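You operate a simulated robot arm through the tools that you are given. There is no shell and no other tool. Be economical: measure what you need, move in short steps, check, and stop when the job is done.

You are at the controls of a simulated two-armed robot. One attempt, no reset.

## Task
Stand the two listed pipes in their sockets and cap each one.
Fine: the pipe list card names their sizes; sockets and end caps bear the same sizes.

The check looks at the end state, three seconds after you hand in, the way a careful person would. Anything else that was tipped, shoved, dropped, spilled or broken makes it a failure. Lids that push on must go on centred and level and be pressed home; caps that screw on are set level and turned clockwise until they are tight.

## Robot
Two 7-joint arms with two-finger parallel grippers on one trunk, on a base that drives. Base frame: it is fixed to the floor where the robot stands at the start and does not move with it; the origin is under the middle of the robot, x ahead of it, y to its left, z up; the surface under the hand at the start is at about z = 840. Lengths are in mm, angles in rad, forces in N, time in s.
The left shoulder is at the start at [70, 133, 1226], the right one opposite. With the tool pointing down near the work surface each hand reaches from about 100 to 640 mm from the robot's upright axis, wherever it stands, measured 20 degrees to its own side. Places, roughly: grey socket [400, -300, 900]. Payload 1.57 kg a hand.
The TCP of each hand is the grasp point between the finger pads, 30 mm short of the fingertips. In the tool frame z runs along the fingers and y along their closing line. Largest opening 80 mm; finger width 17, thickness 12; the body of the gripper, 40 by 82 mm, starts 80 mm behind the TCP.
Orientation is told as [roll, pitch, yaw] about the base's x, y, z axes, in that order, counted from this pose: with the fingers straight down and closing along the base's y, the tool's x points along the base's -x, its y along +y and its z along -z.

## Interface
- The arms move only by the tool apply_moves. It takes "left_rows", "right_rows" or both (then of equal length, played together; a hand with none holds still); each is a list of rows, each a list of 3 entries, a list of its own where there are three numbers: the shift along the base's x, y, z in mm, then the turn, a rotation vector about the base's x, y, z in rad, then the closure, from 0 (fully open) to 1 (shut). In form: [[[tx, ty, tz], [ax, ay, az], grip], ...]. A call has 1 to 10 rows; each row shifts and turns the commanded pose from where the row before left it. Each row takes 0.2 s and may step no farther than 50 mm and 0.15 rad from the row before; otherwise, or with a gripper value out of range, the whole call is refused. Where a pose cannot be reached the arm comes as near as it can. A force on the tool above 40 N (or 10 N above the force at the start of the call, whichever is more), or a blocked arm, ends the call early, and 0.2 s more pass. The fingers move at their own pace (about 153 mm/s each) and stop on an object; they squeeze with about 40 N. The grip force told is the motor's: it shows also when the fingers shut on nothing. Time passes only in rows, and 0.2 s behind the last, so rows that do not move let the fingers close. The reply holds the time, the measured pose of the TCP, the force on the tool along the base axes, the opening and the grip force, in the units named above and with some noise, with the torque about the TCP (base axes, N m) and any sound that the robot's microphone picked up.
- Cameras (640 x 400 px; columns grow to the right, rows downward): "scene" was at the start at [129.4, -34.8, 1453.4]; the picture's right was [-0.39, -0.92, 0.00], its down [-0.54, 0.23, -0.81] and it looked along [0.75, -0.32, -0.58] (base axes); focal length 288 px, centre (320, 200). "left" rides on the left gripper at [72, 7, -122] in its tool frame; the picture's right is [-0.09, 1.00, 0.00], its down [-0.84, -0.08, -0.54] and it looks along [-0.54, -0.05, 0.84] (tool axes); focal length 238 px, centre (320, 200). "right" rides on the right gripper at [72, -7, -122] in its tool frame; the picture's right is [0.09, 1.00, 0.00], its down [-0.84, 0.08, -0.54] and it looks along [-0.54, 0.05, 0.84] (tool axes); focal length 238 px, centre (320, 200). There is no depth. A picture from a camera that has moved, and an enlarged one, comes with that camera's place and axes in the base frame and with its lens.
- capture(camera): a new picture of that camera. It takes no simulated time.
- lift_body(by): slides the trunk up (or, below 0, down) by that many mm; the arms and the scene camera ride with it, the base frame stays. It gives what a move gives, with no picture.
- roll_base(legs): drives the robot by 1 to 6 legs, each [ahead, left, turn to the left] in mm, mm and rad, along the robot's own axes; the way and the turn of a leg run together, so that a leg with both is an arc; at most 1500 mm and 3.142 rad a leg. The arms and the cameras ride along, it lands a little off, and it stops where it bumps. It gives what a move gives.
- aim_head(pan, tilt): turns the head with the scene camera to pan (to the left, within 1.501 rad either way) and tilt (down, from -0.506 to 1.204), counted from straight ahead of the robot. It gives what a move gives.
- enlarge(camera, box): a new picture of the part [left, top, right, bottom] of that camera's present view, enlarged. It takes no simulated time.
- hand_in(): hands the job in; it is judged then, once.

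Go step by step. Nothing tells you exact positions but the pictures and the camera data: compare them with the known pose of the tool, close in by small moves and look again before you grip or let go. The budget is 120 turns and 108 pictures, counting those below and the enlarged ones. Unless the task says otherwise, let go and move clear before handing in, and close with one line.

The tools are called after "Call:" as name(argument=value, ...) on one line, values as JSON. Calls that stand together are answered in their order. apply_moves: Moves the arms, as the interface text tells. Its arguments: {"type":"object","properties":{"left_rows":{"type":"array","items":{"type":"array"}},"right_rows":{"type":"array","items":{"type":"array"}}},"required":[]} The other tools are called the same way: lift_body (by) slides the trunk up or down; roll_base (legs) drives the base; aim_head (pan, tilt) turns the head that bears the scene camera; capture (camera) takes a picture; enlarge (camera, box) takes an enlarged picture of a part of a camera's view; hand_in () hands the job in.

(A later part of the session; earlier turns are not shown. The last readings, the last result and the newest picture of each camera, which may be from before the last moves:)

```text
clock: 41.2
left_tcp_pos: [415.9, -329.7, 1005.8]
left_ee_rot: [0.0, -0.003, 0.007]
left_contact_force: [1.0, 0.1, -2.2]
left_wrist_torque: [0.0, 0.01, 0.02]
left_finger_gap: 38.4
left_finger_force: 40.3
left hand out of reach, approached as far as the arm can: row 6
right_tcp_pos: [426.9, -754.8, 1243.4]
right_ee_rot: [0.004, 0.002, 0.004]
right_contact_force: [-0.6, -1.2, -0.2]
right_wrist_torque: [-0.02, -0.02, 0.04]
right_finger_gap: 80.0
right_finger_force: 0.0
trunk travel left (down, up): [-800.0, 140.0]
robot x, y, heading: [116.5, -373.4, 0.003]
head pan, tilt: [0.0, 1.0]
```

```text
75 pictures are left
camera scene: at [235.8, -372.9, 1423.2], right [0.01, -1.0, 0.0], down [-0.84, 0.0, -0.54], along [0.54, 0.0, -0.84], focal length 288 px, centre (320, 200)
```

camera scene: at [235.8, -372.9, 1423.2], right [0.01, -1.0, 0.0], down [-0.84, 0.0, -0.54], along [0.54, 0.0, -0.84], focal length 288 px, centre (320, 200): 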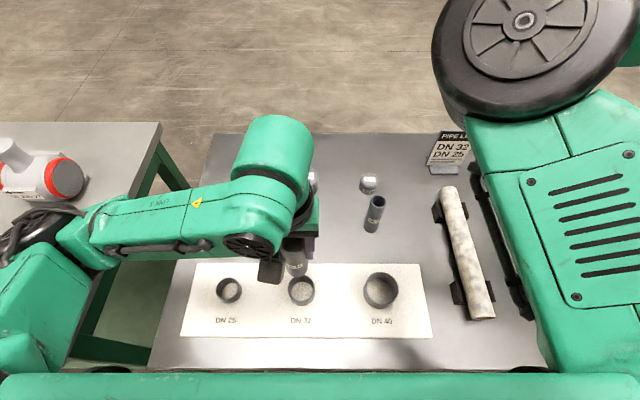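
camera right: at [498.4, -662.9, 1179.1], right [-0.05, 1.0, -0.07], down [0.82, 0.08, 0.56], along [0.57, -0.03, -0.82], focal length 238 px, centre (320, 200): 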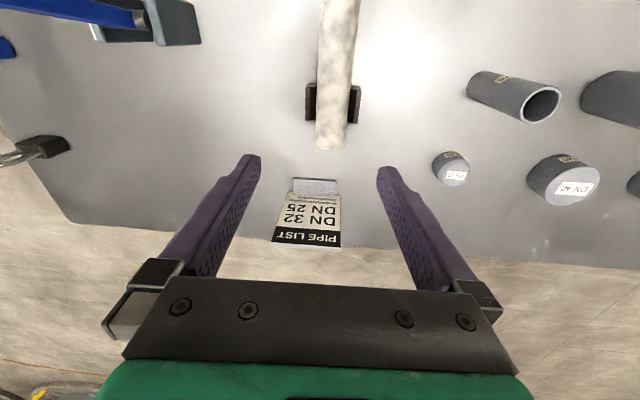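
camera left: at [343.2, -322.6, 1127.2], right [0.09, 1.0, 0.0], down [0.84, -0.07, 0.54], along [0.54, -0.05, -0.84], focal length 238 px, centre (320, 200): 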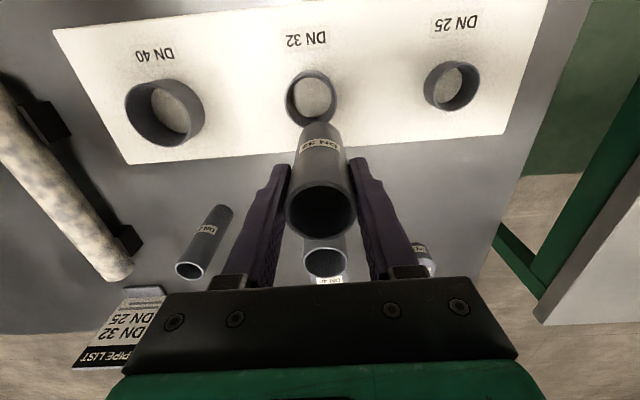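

The inner reach limit stops me about 28 mm short. I'll back the base up 80 mm, with the pipe held clear above the sockets, and reach out to the socket again.

Call:
roll_base(legs=[[-80, 0, 0]])

Call:
capture(camera="left")

```text
clock: 42.2
left_tcp_pos: [341.1, -331.0, 1004.2]
left_ee_rot: [-0.003, 0.003, 0.006]
left_contact_force: [1.4, -0.9, -1.4]
left_wrist_torque: [0.03, 0.04, -0.05]
left_finger_gap: 38.4
left_finger_force: 39.6
right_tcp_pos: [352.6, -756.5, 1243.1]
right_ee_rot: [0.003, 0.003, 0.004]
right_contact_force: [0.8, 0.0, -0.6]
right_wrist_torque: [0.0, 0.04, 0.01]
right_finger_gap: 80.0
right_finger_force: 0.0
trunk travel left (down, up): [-800.0, 140.0]
robot x, y, heading: [41.2, -372.5, 0.001]
head pan, tilt: [0.0, 1.0]
```

```text
74 pictures are left
camera left: at [269.6, -323.4, 1126.1], right [0.09, 1.0, 0.0], down [0.84, -0.07, 0.54], along [0.54, -0.05, -0.84], focal length 238 px, centre (320, 200)
```

left: 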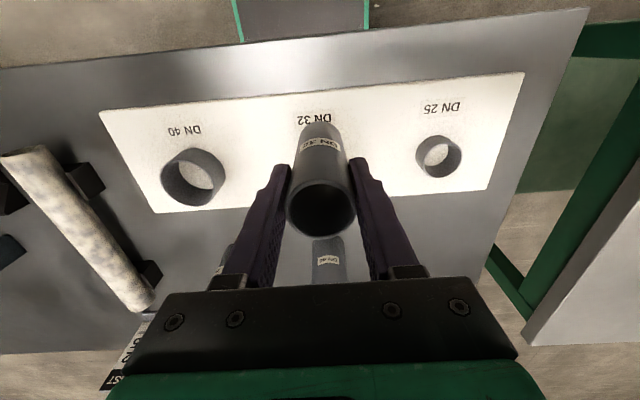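

I'll take a zoomed scene view to refine the socket centre.

Call:
enlarge(camera="scene", box=[220, 200, 400, 312])

```text
3.56 times, centred on (310, 256) of scene
camera zoom: at [163.1, -374.0, 1422.7], right [0.0, -1.0, 0.0], down [-0.84, 0.0, -0.54], along [0.54, 0.0, -0.84], focal length 1024 px, centre (356, 1)
```

zoom: 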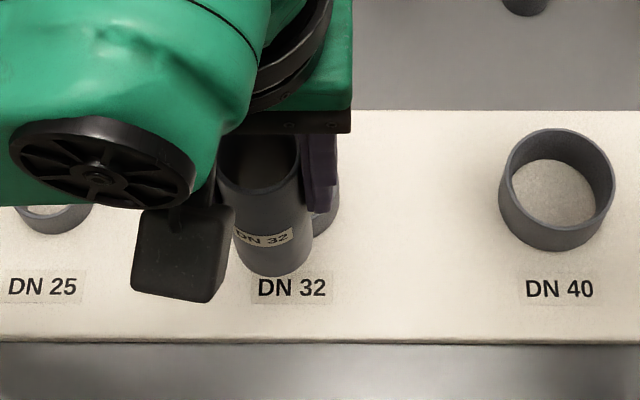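

The socket is occluded here. I'll move the hand ahead so the socket is visible in front of the pipe, and zoom with the left camera.

Call:
apply_moves(left_rows=[[[30, -3, 0], [0, 0, 0], 1], [[30, -4, 0], [0, 0, 0], 1], [[30, 0, 0], [0, 0, 0], 1], [[0, 0, 0], [0, 0, 0], 1]])

Call:
enlarge(camera="left", box=[240, 20, 400, 120])

Call:
enlarge(camera="scene", box=[180, 200, 360, 312])

```text
clock: 43.2
left_tcp_pos: [429.0, -337.0, 1003.7]
left_ee_rot: [-0.002, -0.003, 0.006]
left_contact_force: [-0.1, -0.1, -1.3]
left_wrist_torque: [0.01, 0.03, 0.03]
left_finger_gap: 38.6
left_finger_force: 39.8
right_tcp_pos: [348.7, -757.3, 1243.5]
right_ee_rot: [0.003, 0.0, 0.003]
right_contact_force: [0.2, 0.2, -0.8]
right_wrist_torque: [-0.01, 0.01, -0.02]
right_finger_gap: 80.2
right_finger_force: 0.0
trunk travel left (down, up): [-800.0, 140.0]
robot x, y, heading: [40.0, -376.9, 0.007]
head pan, tilt: [0.0, 1.0]
```

```text
4.00 times, centred on (320, 70) of left
camera zoom: at [356.7, -330.5, 1125.7], right [0.09, 1.0, 0.0], down [0.84, -0.07, 0.54], along [0.54, -0.05, -0.84], focal length 953 px, centre (320, 720)
```

zoom: 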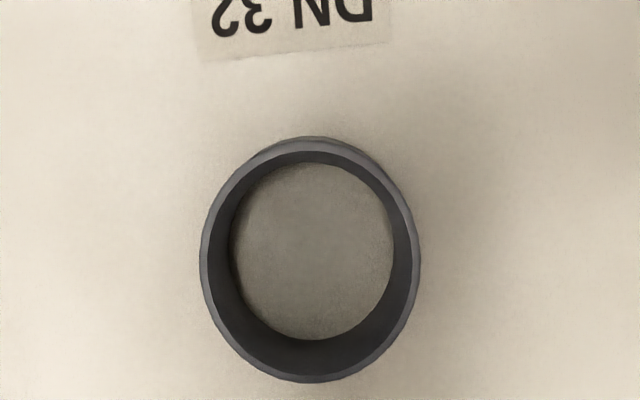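

```text
3.56 times, centred on (270, 256) of scene
camera zoom: at [158.7, -373.7, 1423.1], right [0.0, -1.0, 0.0], down [-0.84, 0.0, -0.54], along [0.54, 0.0, -0.84], focal length 1024 px, centre (498, 1)
```

zoom: 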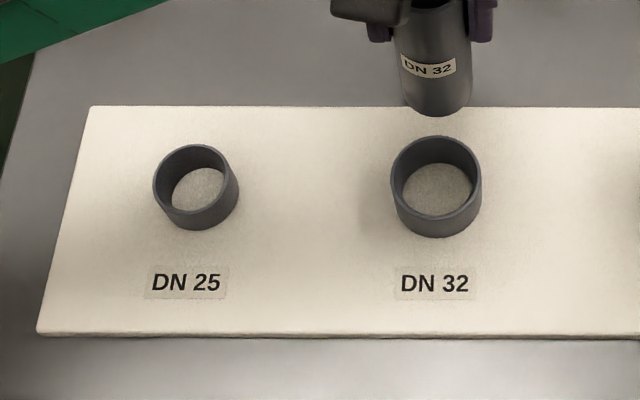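

Triangulated: DN 32 socket at (387.5, -337), rim z≈881; DN 25 socket at (387, -201). I'll align and lower to just above the rim.

Call:
apply_moves(left_rows=[[[-20.5, 0, 0], [0, 0, 0], 1], [[-21, 0, 0], [0, 0, 0], 1], [[0, 0, -15], [0, 0, 0], 1], [[0, 0, -13], [0, 0, 0], 1], [[0, 0, 0], [0, 0, 0], 1]])

Call:
enlarge(camera="scene", box=[230, 200, 390, 300])

Call:
enlarge(camera="left", box=[240, 80, 400, 180])

```text
clock: 44.4
left_tcp_pos: [384.5, -338.0, 977.2]
left_ee_rot: [0.0, -0.001, 0.006]
left_contact_force: [0.4, -0.3, -1.6]
left_wrist_torque: [0.06, -0.02, -0.03]
left_finger_gap: 38.4
left_finger_force: 39.9
right_tcp_pos: [349.0, -756.6, 1243.7]
right_ee_rot: [0.003, 0.0, 0.004]
right_contact_force: [-0.2, -0.6, 0.0]
right_wrist_torque: [-0.01, -0.02, 0.07]
right_finger_gap: 79.9
right_finger_force: 0.1
trunk travel left (down, up): [-800.0, 140.0]
robot x, y, heading: [41.0, -374.6, 0.006]
head pan, tilt: [0.0, 1.0]
```

```text
4.00 times, centred on (310, 250) of scene
camera zoom: at [158.0, -373.8, 1423.2], right [0.0, -1.0, 0.0], down [-0.84, 0.0, -0.54], along [0.54, 0.0, -0.84], focal length 1151 px, centre (360, 0)
```

zoom: 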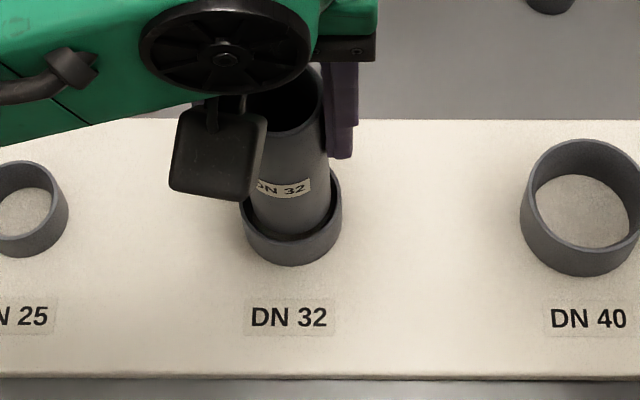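

```text
4.00 times, centred on (320, 130) of left
camera zoom: at [313.6, -330.2, 1099.6], right [0.09, 1.0, 0.0], down [0.84, -0.07, 0.54], along [0.54, -0.05, -0.84], focal length 953 px, centre (320, 480)
```

zoom: 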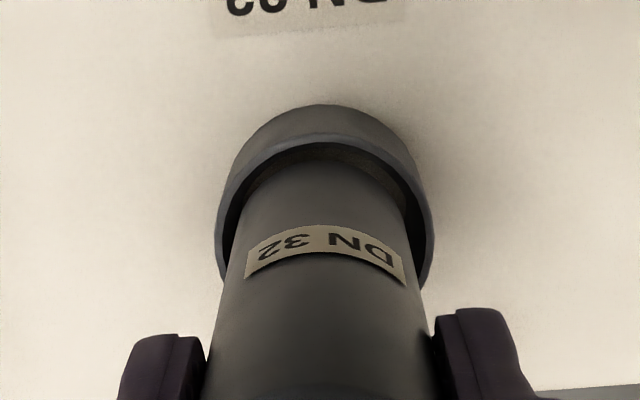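

It looks centred within the socket's clearance. I'll lower in small steps.

Call:
apply_moves(left_rows=[[[1, 0.5, -8], [0, 0, 0], 1], [[0, 0, -8], [0, 0, 0], 1], [[0, 0, -6], [0, 0, 0], 1], [[0, 0, 0], [0, 0, 0], 1]])

Call:
enlarge(camera="scene", box=[230, 200, 390, 300])

Call:
enlarge(camera="left", box=[240, 80, 400, 180])

```text
clock: 45.4
left_tcp_pos: [387.8, -337.2, 955.6]
left_ee_rot: [-0.001, -0.003, 0.007]
left_contact_force: [0.5, 0.0, -1.5]
left_wrist_torque: [-0.01, 0.03, -0.04]
left_finger_gap: 38.3
left_finger_force: 39.9
right_tcp_pos: [348.2, -756.5, 1244.0]
right_ee_rot: [0.003, 0.0, 0.004]
right_contact_force: [-0.3, 0.2, -0.4]
right_wrist_torque: [-0.03, 0.0, -0.04]
right_finger_gap: 80.0
right_finger_force: 0.1
trunk travel left (down, up): [-800.0, 140.0]
robot x, y, heading: [37.1, -371.7, 0.007]
head pan, tilt: [0.0, 1.0]
```

```text
4.00 times, centred on (310, 250) of scene
camera zoom: at [158.2, -373.8, 1423.2], right [0.0, -1.0, 0.0], down [-0.84, 0.0, -0.54], along [0.54, 0.0, -0.84], focal length 1151 px, centre (360, 0)
```

zoom: 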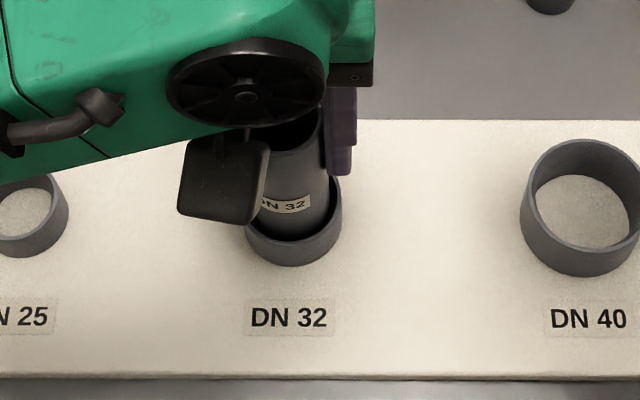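

```text
4.00 times, centred on (320, 130) of left
camera zoom: at [315.3, -329.5, 1077.4], right [0.09, 1.0, 0.0], down [0.84, -0.07, 0.54], along [0.54, -0.05, -0.84], focal length 953 px, centre (320, 480)
```

zoom: 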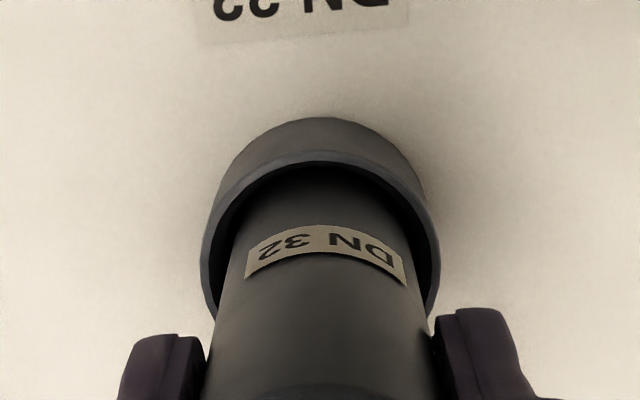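

It is entering freely. I'll continue until it touches bottom.

Call:
apply_moves(left_rows=[[[0, 0, -8], [0, 0, 0], 1], [[0, 0, -6], [0, 0, 0], 1], [[0, 0, -3], [0, 0, 0], 1], [[0, 0, -3], [0, 0, 0], 1], [[0, 0, 0], [0, 0, 0], 1]])

```text
clock: 46.6
left_tcp_pos: [385.9, -337.9, 936.8]
left_ee_rot: [-0.001, -0.007, 0.006]
left_contact_force: [2.9, -0.1, 31.6]
left_wrist_torque: [0.03, -0.23, 0.0]
left_finger_gap: 38.5
left_finger_force: 40.0
right_tcp_pos: [345.7, -757.4, 1244.6]
right_ee_rot: [0.002, -0.002, 0.004]
right_contact_force: [0.4, 0.0, 0.1]
right_wrist_torque: [0.0, 0.01, 0.0]
right_finger_gap: 79.9
right_finger_force: 0.0
trunk travel left (down, up): [-800.0, 140.0]
robot x, y, heading: [42.2, -369.9, 0.005]
head pan, tilt: [0.0, 1.0]
```

It is seated at the bottom with 31 N. I'll relax, check, then release.

Call:
apply_moves(left_rows=[[[0, 0, 1.5], [0, 0, 0], 1], [[0, 0, 0], [0, 0, 0], 1]])

Call:
enlarge(camera="left", box=[200, 80, 440, 230])

Call:
enlarge(camera="scene", box=[230, 200, 390, 300])

```text
clock: 47.2
left_tcp_pos: [387.2, -337.4, 936.9]
left_ee_rot: [0.0, -0.004, 0.005]
left_contact_force: [2.4, -3.2, 19.7]
left_wrist_torque: [-0.17, -0.43, 0.0]
left_finger_gap: 38.2
left_finger_force: 40.1
right_tcp_pos: [347.7, -758.2, 1243.1]
right_ee_rot: [0.004, -0.001, 0.003]
right_contact_force: [-1.0, 0.6, 0.0]
right_wrist_torque: [0.01, 0.03, -0.04]
right_finger_gap: 80.1
right_finger_force: 0.0
trunk travel left (down, up): [-800.0, 140.0]
robot x, y, heading: [39.8, -371.0, 0.0]
head pan, tilt: [0.0, 1.0]
```

```text
2.67 times, centred on (320, 155) of left
camera zoom: at [313.6, -330.5, 1058.8], right [0.09, 1.0, 0.0], down [0.84, -0.07, 0.54], along [0.54, -0.05, -0.84], focal length 636 px, centre (320, 320)
```

zoom: 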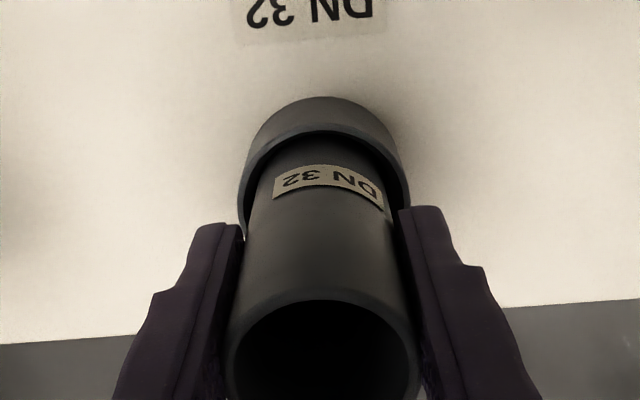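

```text
4.00 times, centred on (310, 250) of scene
camera zoom: at [156.2, -374.9, 1423.3], right [0.0, -1.0, 0.0], down [-0.84, 0.0, -0.54], along [0.54, 0.0, -0.84], focal length 1151 px, centre (360, 0)
```

zoom: 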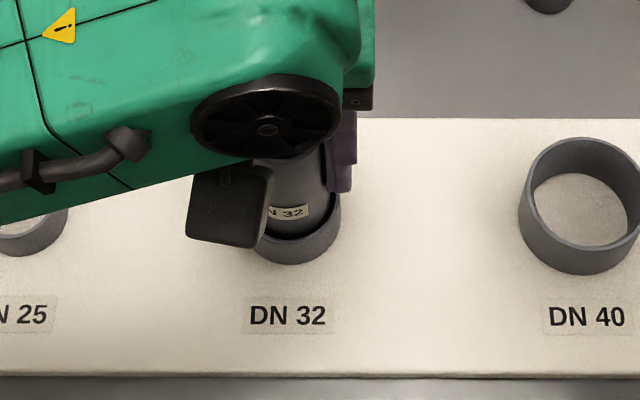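

Call:
apply_moves(left_rows=[[[0, 0, 1], [0, 0, 0], 1], [[0, 0, 0], [0, 0, 0], 0.5], [[0, 0, 0], [0, 0, 0], 0.2], [[0, 0, 0], [0, 0, 0], 0], [[0, 0, 0], [0, 0, 0], 0]])

Call:
enlarge(camera="left", box=[200, 80, 440, 230])

```text
clock: 48.4
left_tcp_pos: [387.6, -337.0, 937.7]
left_ee_rot: [0.0, -0.003, 0.006]
left_contact_force: [0.4, -0.2, 1.3]
left_wrist_torque: [0.0, 0.04, -0.01]
left_finger_gap: 80.2
left_finger_force: 0.1
right_tcp_pos: [348.3, -756.0, 1244.4]
right_ee_rot: [0.003, 0.0, 0.002]
right_contact_force: [0.1, 0.0, -1.0]
right_wrist_torque: [-0.04, -0.01, 0.02]
right_finger_gap: 80.3
right_finger_force: 0.0
trunk travel left (down, up): [-800.0, 140.0]
robot x, y, heading: [43.9, -375.7, 0.008]
head pan, tilt: [0.0, 1.0]
```

```text
2.67 times, centred on (320, 155) of left
camera zoom: at [315.4, -329.5, 1059.4], right [0.09, 1.0, 0.0], down [0.84, -0.07, 0.54], along [0.54, -0.05, -0.84], focal length 636 px, centre (320, 320)
```

zoom: 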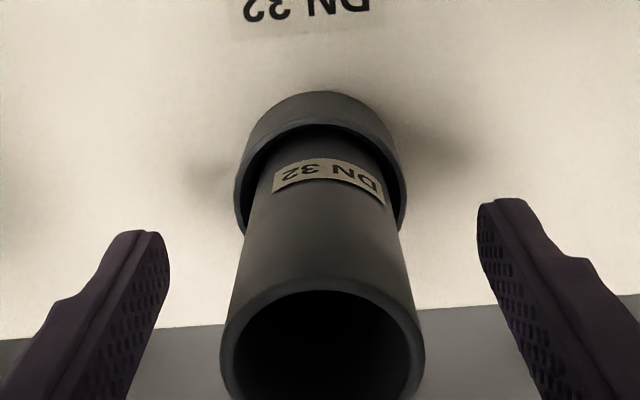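

Released and standing upright. I'll lift clear, drive back in 80 mm and go above the DN 32 cap.

Call:
apply_moves(left_rows=[[[0, 0, 30], [0, 0, 0], 0], [[0, 0, 40], [0, 0, 0], 0], [[25, 10, 35], [0, 0, 0], 0], [[30, 10, 0], [0, 0, 0], 0], [[0, 0, 0], [0, 0, 0], 0]])

Call:
roll_base(legs=[[75, 0, 0]])

Call:
apply_moves(left_rows=[[[22, 20, 0], [0, 0, 0], 0], [[22, 20, 0], [0, 0, 0], 0], [[22, 20, 0], [0, 0, 0], 0], [[22, 20, 0], [0, 0, 0], 0], [[22, 20, 0], [0, 0, 0], 0], [[20, 20, 0], [0, 0, 0], 0], [[0, 0, -30], [0, 0, 0], 0], [[0, 0, 0], [0, 0, 0], 0]])

Call:
capture(camera="left")

Call:
capture(camera="scene")

```text
clock: 49.6
left_tcp_pos: [442.6, -318.0, 1043.0]
left_ee_rot: [-0.002, -0.004, 0.006]
left_contact_force: [0.1, -0.1, -0.3]
left_wrist_torque: [0.0, 0.0, 0.02]
left_finger_gap: 80.2
left_finger_force: 0.0
right_tcp_pos: [348.2, -756.7, 1244.7]
right_ee_rot: [0.004, 0.0, 0.002]
right_contact_force: [-0.1, -0.3, 0.4]
right_wrist_torque: [-0.01, 0.01, 0.03]
right_finger_gap: 80.2
right_finger_force: 0.1
trunk travel left (down, up): [-800.0, 140.0]
robot x, y, heading: [39.5, -373.4, 0.003]
head pan, tilt: [0.0, 1.0]
```

```text
clock: 50.7
left_tcp_pos: [512.8, -317.6, 1043.8]
left_ee_rot: [-0.002, -0.007, 0.004]
left_contact_force: [0.9, 0.0, -0.4]
left_wrist_torque: [0.0, -0.02, 0.0]
left_finger_gap: 79.8
left_finger_force: 0.1
right_tcp_pos: [417.6, -755.2, 1245.4]
right_ee_rot: [0.003, -0.005, 0.003]
right_contact_force: [-0.6, -0.7, 0.2]
right_wrist_torque: [-0.01, -0.07, -0.04]
right_finger_gap: 80.0
right_finger_force: 0.1
trunk travel left (down, up): [-800.0, 140.0]
robot x, y, heading: [111.2, -370.4, 0.002]
head pan, tilt: [0.0, 1.0]
```

```text
clock: 52.5
left_tcp_pos: [649.3, -197.2, 1012.0]
left_ee_rot: [0.0, -0.006, 0.005]
left_contact_force: [0.0, -0.1, 0.0]
left_wrist_torque: [-0.01, -0.01, -0.02]
left_finger_gap: 79.8
left_finger_force: 0.1
right_tcp_pos: [422.3, -757.8, 1243.6]
right_ee_rot: [0.004, -0.001, 0.001]
right_contact_force: [-1.0, -0.4, 0.2]
right_wrist_torque: [-0.01, -0.04, 0.02]
right_finger_gap: 79.6
right_finger_force: 0.2
trunk travel left (down, up): [-800.0, 140.0]
robot x, y, heading: [115.4, -371.8, 0.006]
head pan, tilt: [0.0, 1.0]
```

```text
63 pictures are left
camera left: at [577.2, -190.2, 1134.9], right [0.09, 1.0, 0.0], down [0.84, -0.07, 0.54], along [0.54, -0.05, -0.84], focal length 238 px, centre (320, 200)
```

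left: 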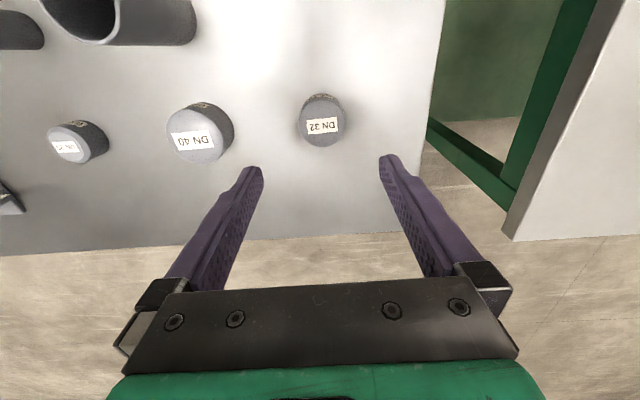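

```text
62 pictures are left
camera scene: at [231.9, -373.6, 1423.2], right [0.0, -1.0, 0.0], down [-0.84, 0.0, -0.54], along [0.54, 0.0, -0.84], focal length 288 px, centre (320, 200)
```

scene: 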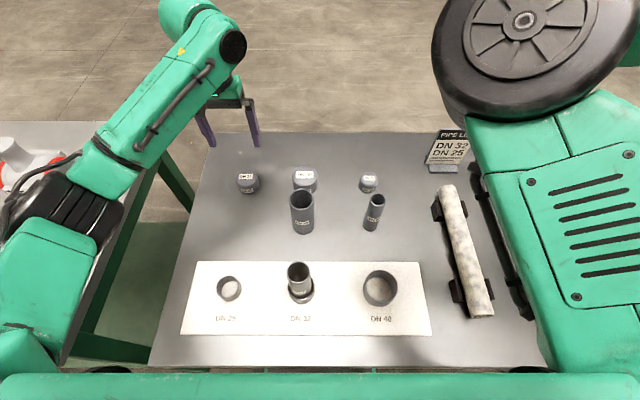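

The cap's top reads (650, -196), which is aligned. I'll descend and grip it.

Call:
apply_moves(left_rows=[[[0, 0, -40], [0, 0, 0], 0], [[0, 0, -40], [0, 0, 0], 0], [[0, 0, -35], [0, 0, 0], 0], [[0, 0, -12], [0, 0, 0], 0], [[0, 0, -8], [0, 0, 0], 0], [[0, 0, 0], [0, 0, 0], 0]])

Call:
capture(camera="left")

Call:
enlarge(camera="scene", box=[190, 120, 350, 220])

```text
clock: 53.9
left_tcp_pos: [647.0, -197.5, 877.1]
left_ee_rot: [-0.002, -0.002, 0.005]
left_contact_force: [-0.1, -0.2, 0.0]
left_wrist_torque: [0.01, -0.03, 0.01]
left_finger_gap: 80.1
left_finger_force: 0.1
right_tcp_pos: [421.6, -756.8, 1244.1]
right_ee_rot: [0.004, -0.001, 0.004]
right_contact_force: [0.7, 0.3, 0.0]
right_wrist_torque: [-0.02, -0.01, -0.02]
right_finger_gap: 80.1
right_finger_force: 0.1
trunk travel left (down, up): [-800.0, 140.0]
robot x, y, heading: [115.7, -373.1, 0.004]
head pan, tilt: [0.0, 1.0]
```

```text
61 pictures are left
camera left: at [574.8, -190.5, 999.3], right [0.09, 1.0, 0.0], down [0.84, -0.07, 0.54], along [0.54, -0.05, -0.84], focal length 238 px, centre (320, 200)
```

left: 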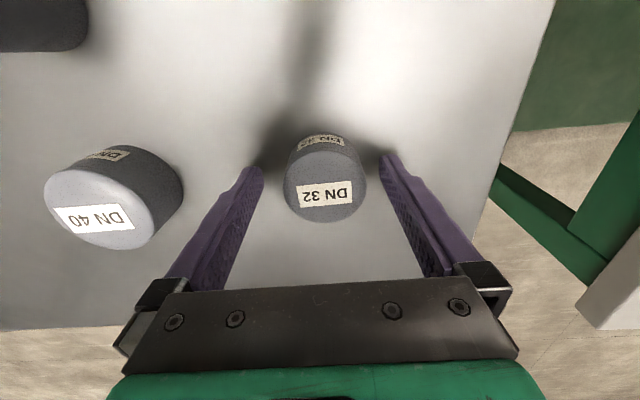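

```text
4.00 times, centred on (270, 170) of scene
camera zoom: at [232.4, -373.6, 1423.2], right [0.0, -1.0, 0.0], down [-0.84, 0.0, -0.54], along [0.54, 0.0, -0.84], focal length 1151 px, centre (520, 320)
```

zoom: 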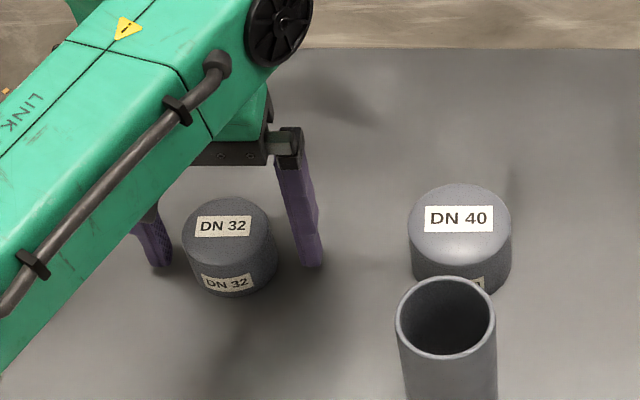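

The cap is slightly to +y, so I'll shift 2.5 mm, then grip and lift.

Call:
apply_moves(left_rows=[[[0.5, 2.5, -1], [0, 0, 0], 0], [[0, 0, 0], [0, 0, 0], 0.3], [[0, 0, 0], [0, 0, 0], 0.6], [[0, 0, 0], [0, 0, 0], 1], [[0, 0, 0], [0, 0, 0], 1], [[0, 0, 20], [0, 0, 0], 1], [[0, 0, 40], [0, 0, 0], 1], [[0, 0, 40], [0, 0, 0], 1], [[0, 0, 40], [0, 0, 0], 1], [[0, 0, 0], [0, 0, 0], 1]])

Call:
capture(camera="left")

Call:
enlarge(camera="scene", box=[150, 80, 310, 180])

```text
clock: 56.1
left_tcp_pos: [645.4, -193.5, 1017.2]
left_ee_rot: [-0.002, 0.0, 0.003]
left_contact_force: [0.0, -0.2, -0.9]
left_wrist_torque: [-0.03, 0.02, 0.0]
left_finger_gap: 52.2
left_finger_force: 40.0
right_tcp_pos: [422.7, -755.9, 1243.7]
right_ee_rot: [0.005, 0.0, 0.004]
right_contact_force: [0.4, -0.7, -1.1]
right_wrist_torque: [0.01, 0.02, 0.01]
right_finger_gap: 79.9
right_finger_force: 0.0
trunk travel left (down, up): [-800.0, 140.0]
robot x, y, heading: [111.9, -373.2, 0.005]
head pan, tilt: [0.0, 1.0]
```

```text
59 pictures are left
camera left: at [573.7, -185.8, 1139.3], right [0.09, 1.0, 0.0], down [0.84, -0.07, 0.54], along [0.54, -0.05, -0.84], focal length 238 px, centre (320, 200)
```

left: 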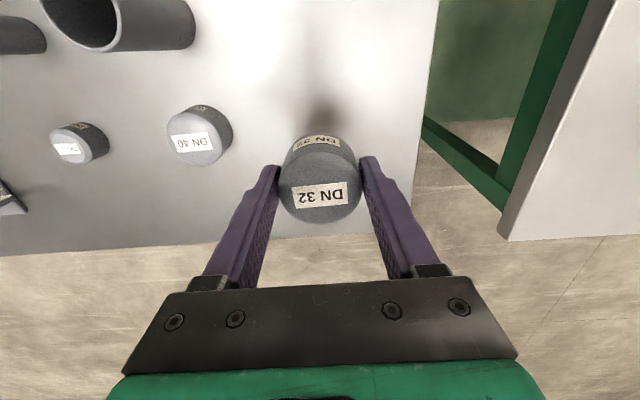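

```text
4.00 times, centred on (230, 130) of scene
camera zoom: at [232.6, -373.6, 1423.1], right [0.0, -1.0, 0.0], down [-0.84, 0.0, -0.54], along [0.54, 0.0, -0.84], focal length 1151 px, centre (680, 480)
```

zoom: 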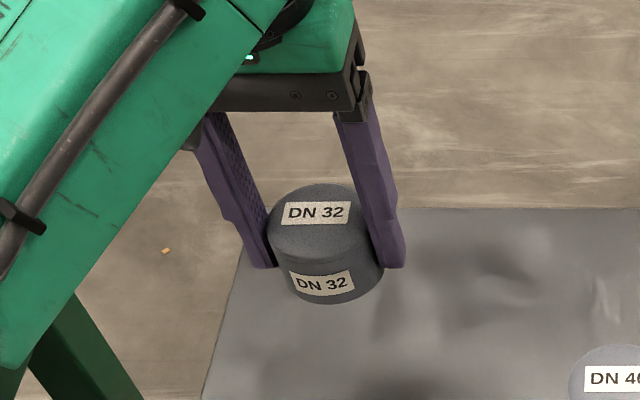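

The cap is held; gap 52 mm. I'll carry it towards the pipe and back the base up.

Call:
apply_moves(left_rows=[[[0, 0, 15], [0, 0, 0], 1], [[-25, -15, 0], [0, 0, 0], 1], [[-25, -15, 0], [0, 0, 0], 1], [[-25, -15, 0], [0, 0, 0], 1], [[-25, -15, 0], [0, 0, 0], 1], [[-25, -15, 0], [0, 0, 0], 1], [[-25, -15, 0], [0, 0, 0], 1], [[-15, -10, 0], [0, 0, 0], 1], [[0, 0, 0], [0, 0, 0], 1]])

Call:
roll_base(legs=[[-80, 0, 0]])

Call:
capture(camera="left")

Call:
enlarge(camera="scene", box=[220, 180, 400, 292])

```text
clock: 58.1
left_tcp_pos: [482.1, -295.7, 1030.6]
left_ee_rot: [-0.001, -0.001, 0.005]
left_contact_force: [0.0, 0.0, 0.0]
left_wrist_torque: [0.01, -0.02, 0.01]
left_finger_gap: 52.3
left_finger_force: 40.0
right_tcp_pos: [422.0, -757.7, 1243.4]
right_ee_rot: [0.005, 0.0, 0.002]
right_contact_force: [0.0, 0.3, 0.3]
right_wrist_torque: [-0.01, -0.04, -0.01]
right_finger_gap: 79.8
right_finger_force: 0.0
trunk travel left (down, up): [-800.0, 140.0]
robot x, y, heading: [113.6, -376.7, 0.004]
head pan, tilt: [0.0, 1.0]
```

```text
clock: 59.1
left_tcp_pos: [405.7, -295.4, 1030.2]
left_ee_rot: [-0.003, 0.002, 0.005]
left_contact_force: [0.5, -0.4, -1.9]
left_wrist_torque: [0.02, 0.06, 0.03]
left_finger_gap: 52.2
left_finger_force: 39.9
right_tcp_pos: [346.7, -757.3, 1242.6]
right_ee_rot: [0.004, 0.005, 0.003]
right_contact_force: [0.8, -0.2, -0.6]
right_wrist_torque: [0.01, 0.0, -0.02]
right_finger_gap: 80.1
right_finger_force: 0.0
trunk travel left (down, up): [-800.0, 140.0]
robot x, y, heading: [32.7, -372.6, 0.004]
head pan, tilt: [0.0, 1.0]
```

```text
57 pictures are left
camera left: at [333.7, -289.0, 1151.3], right [0.09, 1.0, 0.0], down [0.84, -0.07, 0.54], along [0.54, -0.05, -0.84], focal length 238 px, centre (320, 200)
```

left: 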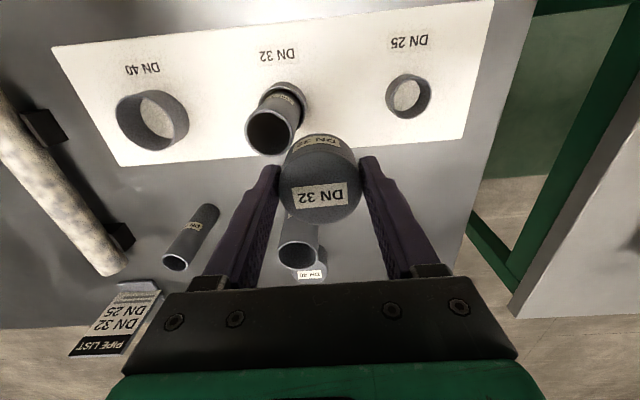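

```text
3.56 times, centred on (310, 236) of scene
camera zoom: at [157.7, -373.9, 1422.7], right [0.0, -1.0, 0.0], down [-0.84, 0.0, -0.54], along [0.54, 0.0, -0.84], focal length 1024 px, centre (356, 72)
```

zoom: 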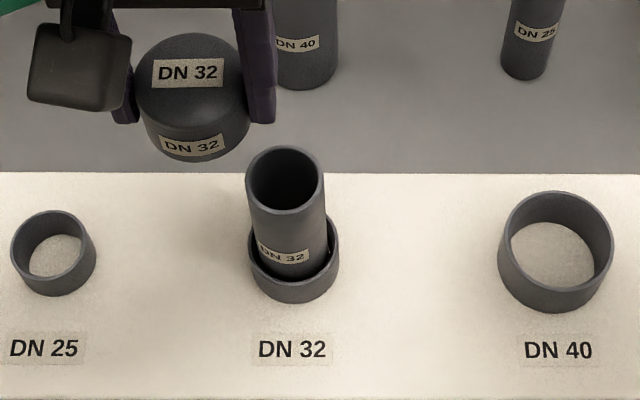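

I'll zoom in on the held cap to find its centre relative to the TCP.

Call:
enlarge(camera="left", box=[230, 90, 410, 240])

Call:
enlarge(camera="scene", box=[220, 175, 330, 245])

```text
2.67 times, centred on (320, 165) of left
camera zoom: at [333.7, -289.0, 1151.3], right [0.09, 1.0, 0.0], down [0.84, -0.07, 0.54], along [0.54, -0.05, -0.84], focal length 636 px, centre (320, 293)
```

zoom: 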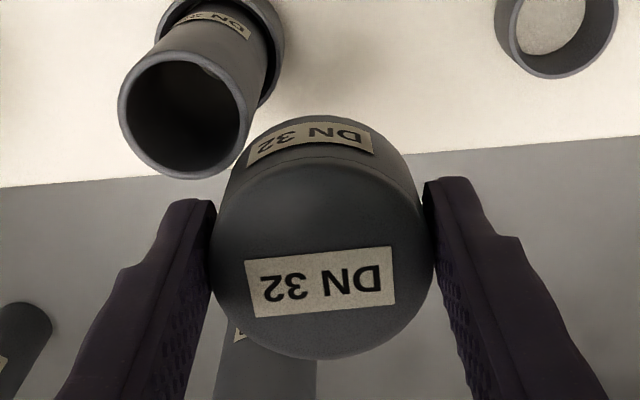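

```text
5.71 times, centred on (275, 210) of scene
camera zoom: at [157.7, -373.9, 1422.7], right [0.0, -1.0, 0.0], down [-0.84, 0.0, -0.54], along [0.54, 0.0, -0.84], focal length 1645 px, centre (577, 143)
```

zoom: 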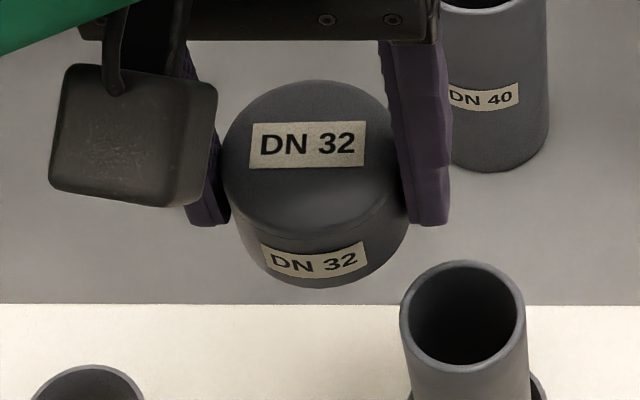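

Both cameras agree: move by (-19, -39.6) to centre the cap over the pipe. Then I'll lower to just above it.

Call:
apply_moves(left_rows=[[[-9.5, -20, 0], [0, 0, 0], 1], [[-9.5, -19.6, 0], [0, 0, 0], 1], [[0, 0, -12], [0, 0, 0], 1], [[0, 0, -13], [0, 0, 0], 1], [[0, 0, 0], [0, 0, 0], 1]])

Call:
enlarge(camera="left", box=[230, 90, 410, 240])

Call:
enlarge(camera="scene", box=[240, 190, 370, 280])

```text
clock: 60.3
left_tcp_pos: [382.8, -338.5, 1005.5]
left_ee_rot: [-0.002, -0.002, 0.004]
left_contact_force: [0.3, -0.3, -0.7]
left_wrist_torque: [-0.01, 0.01, -0.01]
left_finger_gap: 52.4
left_finger_force: 39.9
right_tcp_pos: [343.0, -757.6, 1244.4]
right_ee_rot: [0.003, 0.002, 0.004]
right_contact_force: [-0.6, 0.1, 0.5]
right_wrist_torque: [-0.01, 0.0, 0.0]
right_finger_gap: 80.1
right_finger_force: 0.0
trunk travel left (down, up): [-800.0, 140.0]
robot x, y, heading: [34.4, -371.5, 0.004]
head pan, tilt: [0.0, 1.0]
```

```text
2.67 times, centred on (320, 165) of left
camera zoom: at [311.3, -330.1, 1127.5], right [0.09, 1.0, 0.0], down [0.84, -0.07, 0.54], along [0.54, -0.05, -0.84], focal length 636 px, centre (320, 293)
```

zoom: 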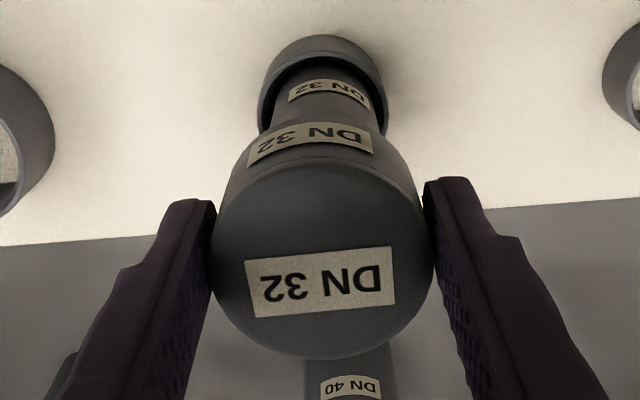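

```text
4.44 times, centred on (305, 235) of scene
camera zoom: at [153.2, -374.4, 1423.1], right [0.0, -1.0, 0.0], down [-0.84, 0.0, -0.54], along [0.54, 0.0, -0.84], focal length 1279 px, centre (387, 44)
```

zoom: 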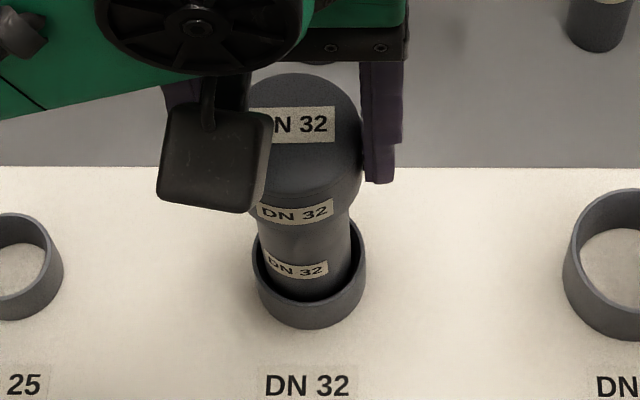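

The base settled back about 4 mm, so the cap is about 4 mm short in x. I'll correct that and verify the pose.

Call:
apply_moves(left_rows=[[[4.5, 0.5, 0], [0, 0, 0], 1], [[0, 0, 0], [0, 0, 0], 1], [[0, 0, 0], [0, 0, 0], 1]])

Call:
enlarge(camera="left", box=[230, 90, 410, 240])

Call:
enlarge(camera="scene", box=[270, 190, 350, 245])

```text
clock: 61.1
left_tcp_pos: [387.8, -335.4, 1003.5]
left_ee_rot: [-0.001, -0.002, 0.006]
left_contact_force: [-0.3, 0.6, -1.4]
left_wrist_torque: [-0.01, 0.0, 0.0]
left_finger_gap: 52.2
left_finger_force: 40.3
right_tcp_pos: [343.2, -757.0, 1245.1]
right_ee_rot: [0.003, -0.001, 0.004]
right_contact_force: [-0.7, 0.9, 0.0]
right_wrist_torque: [0.02, -0.02, -0.01]
right_finger_gap: 79.8
right_finger_force: 0.1
trunk travel left (down, up): [-800.0, 140.0]
robot x, y, heading: [34.6, -373.3, 0.002]
head pan, tilt: [0.0, 1.0]
```

```text
2.67 times, centred on (320, 165) of left
camera zoom: at [315.1, -328.5, 1127.1], right [0.09, 1.0, 0.0], down [0.84, -0.07, 0.54], along [0.54, -0.05, -0.84], focal length 636 px, centre (320, 293)
```

zoom: 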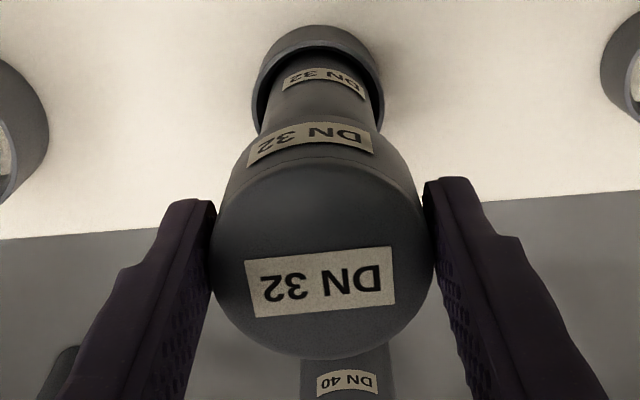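

```text
7.27 times, centred on (310, 218) of scene
camera zoom: at [152.5, -373.8, 1423.2], right [0.0, -1.0, 0.0], down [-0.84, 0.0, -0.54], along [0.54, 0.0, -0.84], focal length 2094 px, centre (393, 73)
```

zoom: 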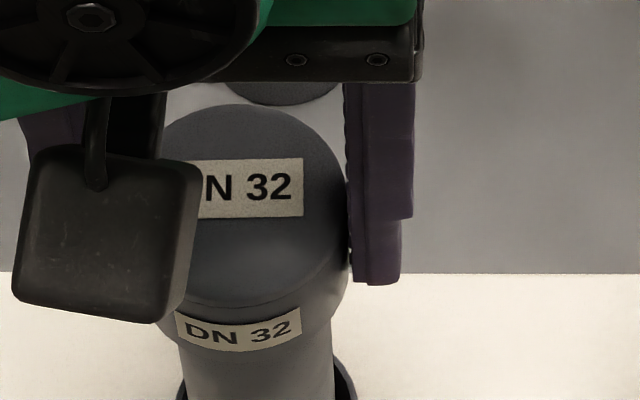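

Aligned in both axes. I'll lower gently to engage.

Call:
apply_moves(left_rows=[[[0, 0, -4], [0, 0, 0], 1], [[0, 0, -4], [0, 0, 0], 1], [[0, 0, -3], [0, 0, 0], 1], [[0, 0, -3], [0, 0, 0], 1], [[0, 0, 0], [0, 0, 0], 1]])

Call:
enlarge(camera="left", box=[230, 90, 410, 240])

```text
clock: 62.3
left_tcp_pos: [388.2, -335.8, 993.9]
left_ee_rot: [-0.002, -0.002, 0.004]
left_contact_force: [0.0, -0.1, -0.2]
left_wrist_torque: [0.04, 0.01, 0.01]
left_finger_gap: 52.0
left_finger_force: 40.0
right_tcp_pos: [342.1, -756.1, 1244.2]
right_ee_rot: [0.004, 0.001, 0.003]
right_contact_force: [0.4, 0.6, -0.3]
right_wrist_torque: [0.01, -0.01, 0.0]
right_finger_gap: 79.7
right_finger_force: 0.1
trunk travel left (down, up): [-800.0, 140.0]
robot x, y, heading: [32.8, -375.7, 0.001]
head pan, tilt: [0.0, 1.0]
```

```text
2.67 times, centred on (320, 165) of left
camera zoom: at [315.1, -328.3, 1113.9], right [0.09, 1.0, 0.0], down [0.84, -0.07, 0.54], along [0.54, -0.05, -0.84], focal length 636 px, centre (320, 293)
```

zoom: 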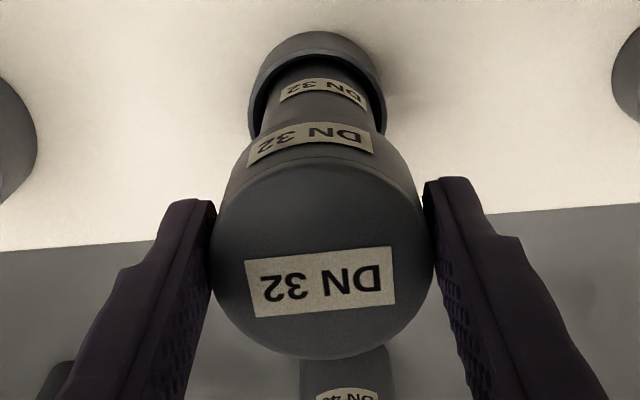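

Call:
apply_moves(left_rows=[[[0, 0, -4], [0, 0, 0], 1], [[0, 0, -4], [0, 0, 0], 1], [[0, 0, -3], [0, 0, 0], 1], [[0, 0, -3], [0, 0, 0], 1], [[0, 0, 0], [0, 0, 0], 1]])

Call:
enlarge(camera="left", box=[230, 90, 410, 240])

```text
clock: 63.5
left_tcp_pos: [386.6, -335.6, 977.7]
left_ee_rot: [-0.002, -0.004, 0.004]
left_contact_force: [-0.2, -0.5, -1.7]
left_wrist_torque: [-0.01, 0.0, 0.01]
left_finger_gap: 52.2
left_finger_force: 39.9
right_tcp_pos: [341.9, -755.9, 1244.5]
right_ee_rot: [0.004, 0.001, 0.003]
right_contact_force: [0.3, -0.8, 0.4]
right_wrist_torque: [0.02, 0.0, -0.01]
right_finger_gap: 79.8
right_finger_force: 0.0
trunk travel left (down, up): [-800.0, 140.0]
robot x, y, heading: [31.3, -371.1, 0.006]
head pan, tilt: [0.0, 1.0]
```

```text
2.67 times, centred on (320, 165) of left
camera zoom: at [315.4, -328.2, 1099.9], right [0.09, 1.0, 0.0], down [0.84, -0.07, 0.54], along [0.54, -0.05, -0.84], focal length 636 px, centre (320, 293)
```

zoom: 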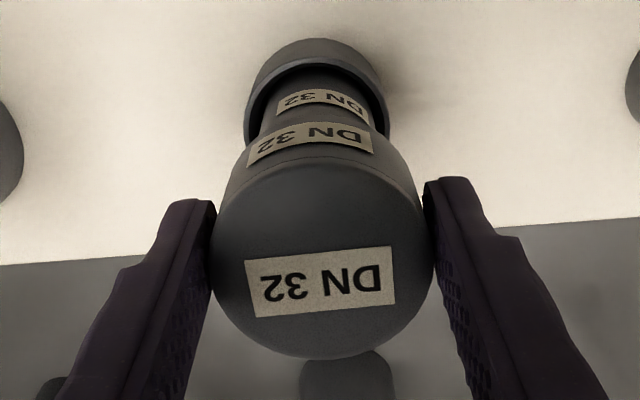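

The cap is sliding on without force. I'll continue until it bottoms out.

Call:
apply_moves(left_rows=[[[0, 0, -3], [0, 0, 0], 1], [[0, 0, -3], [0, 0, 0], 1], [[0, 0, -3], [0, 0, 0], 1], [[0, 0, -3], [0, 0, 0], 1], [[0, 0, -3], [0, 0, 0], 1], [[0, 0, 0], [0, 0, 0], 1]])

Call:
enlarge(camera="left", box=[230, 90, 410, 240])

```text
clock: 64.9
left_tcp_pos: [386.2, -336.2, 964.2]
left_ee_rot: [-0.005, -0.007, 0.007]
left_contact_force: [3.6, 0.5, 29.3]
left_wrist_torque: [0.06, -0.15, -0.04]
left_finger_gap: 52.8
left_finger_force: 39.9
right_tcp_pos: [340.3, -757.2, 1245.2]
right_ee_rot: [0.004, -0.001, 0.004]
right_contact_force: [0.1, 0.9, -0.1]
right_wrist_torque: [0.03, -0.05, 0.0]
right_finger_gap: 79.8
right_finger_force: 0.0
trunk travel left (down, up): [-800.0, 140.0]
robot x, y, heading: [32.6, -373.2, 0.004]
head pan, tilt: [0.0, 1.0]
```

```text
2.67 times, centred on (320, 165) of left
camera zoom: at [313.7, -328.7, 1085.9], right [0.09, 1.0, 0.0], down [0.83, -0.07, 0.55], along [0.55, -0.05, -0.84], focal length 636 px, centre (320, 293)
```

zoom: 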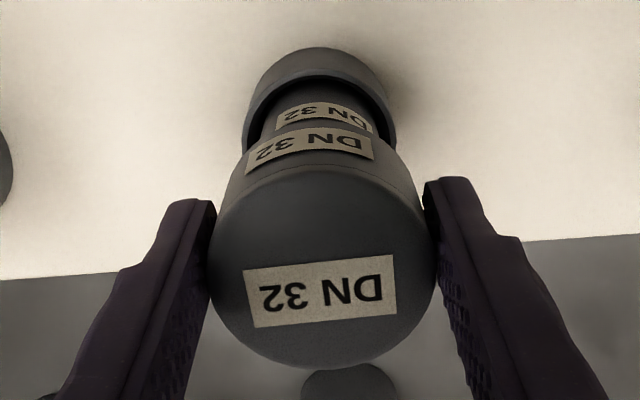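

It has made contact at 29 N and the cap is slipping up in the grip. I'll release, raise, close the fingers, and press the cap home from above.

Call:
apply_moves(left_rows=[[[0, 0, 1], [0, 0, 0], 1], [[0, 0, 0], [0, 0, 0], 0.5], [[0, 0, 0], [0, 0, 0], 0], [[0, 0, 0], [0, 0, 0], 0], [[0, 0, 30], [0, 0, 0], 0], [[0, 0, 30], [0, 0, 0], 0], [[0, 0, 0], [0, 0, 0], 0]])

Call:
capture(camera="left")

Call:
enlarge(camera="scene", box=[240, 190, 370, 280])

```text
clock: 66.5
left_tcp_pos: [388.0, -335.8, 1022.9]
left_ee_rot: [-0.003, -0.002, 0.005]
left_contact_force: [0.0, -0.1, -0.5]
left_wrist_torque: [-0.03, 0.01, -0.01]
left_finger_gap: 79.9
left_finger_force: 0.0
right_tcp_pos: [343.6, -756.5, 1243.8]
right_ee_rot: [0.004, 0.001, 0.004]
right_contact_force: [0.1, 0.1, 0.6]
right_wrist_torque: [0.01, 0.01, 0.02]
right_finger_gap: 80.0
right_finger_force: 0.1
trunk travel left (down, up): [-800.0, 140.0]
robot x, y, heading: [33.4, -372.3, -0.002]
head pan, tilt: [0.0, 1.0]
```

```text
46 pictures are left
camera left: at [314.9, -328.3, 1145.2], right [0.09, 1.0, 0.0], down [0.84, -0.07, 0.54], along [0.54, -0.05, -0.84], focal length 238 px, centre (320, 200)
```

left: 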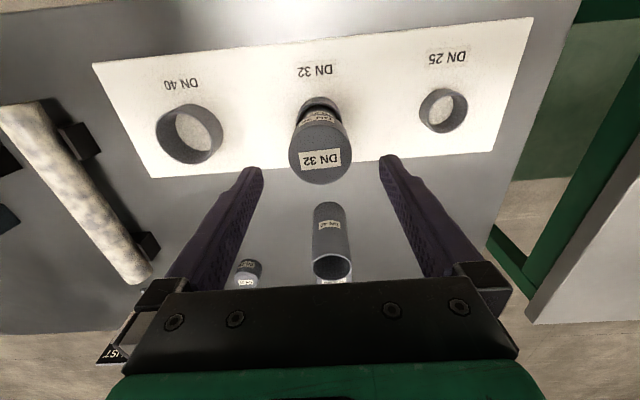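

```text
4.44 times, centred on (305, 235) of scene
camera zoom: at [152.5, -373.9, 1423.2], right [0.0, -1.0, 0.0], down [-0.84, 0.0, -0.54], along [0.54, 0.0, -0.84], focal length 1279 px, centre (387, 44)
```

zoom: 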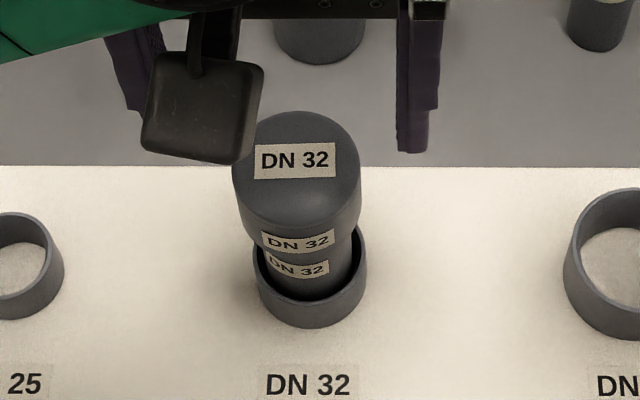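

The cap is on, level and centred. Now I'll press from above with closed fingertips.

Call:
apply_moves(left_rows=[[[0.5, -0.5, 0], [0, 0, 0], 1], [[0, 0, 0], [0, 0, 0], 1], [[0, 0, 0], [0, 0, 0], 1], [[0, 0, -15], [0, 0, 0], 1], [[0, 0, -8], [0, 0, 0], 1], [[0, 0, -4], [0, 0, 0], 1], [[0, 0, -3], [0, 0, 0], 1], [[0, 0, -3], [0, 0, 0], 1], [[0, 0, -3], [0, 0, 0], 1], [[0, 0, -3], [0, 0, 0], 1]])

Call:
enlarge(camera="scene", box=[240, 190, 370, 280])

```text
clock: 68.2
left_tcp_pos: [388.2, -338.3, 1000.9]
left_ee_rot: [-0.009, -0.022, 0.006]
left_contact_force: [-5.7, -0.5, 26.0]
left_wrist_torque: [-0.01, 0.36, 0.02]
left_finger_gap: 0.0
left_finger_force: 21.0
right_tcp_pos: [339.7, -756.7, 1244.7]
right_ee_rot: [0.004, -0.001, 0.004]
right_contact_force: [0.9, 0.0, 0.1]
right_wrist_torque: [-0.01, 0.0, 0.0]
right_finger_gap: 79.9
right_finger_force: 0.1
trunk travel left (down, up): [-800.0, 140.0]
robot x, y, heading: [37.4, -374.2, 0.006]
head pan, tilt: [0.0, 1.0]
stopped in row 8 (left hand): the force on the tool passed its limit at 45 N (the readings are from after the stop); the commanded pose is now the measured one
```

```text
4.44 times, centred on (305, 235) of scene
camera zoom: at [149.6, -373.6, 1423.6], right [0.0, -1.0, 0.0], down [-0.84, 0.0, -0.54], along [0.54, 0.0, -0.84], focal length 1279 px, centre (387, 44)
```

zoom: 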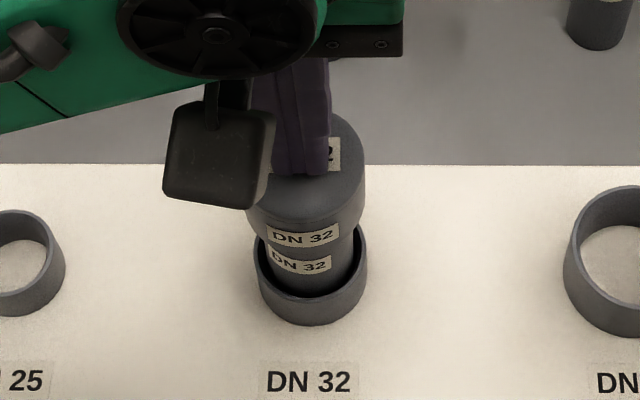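

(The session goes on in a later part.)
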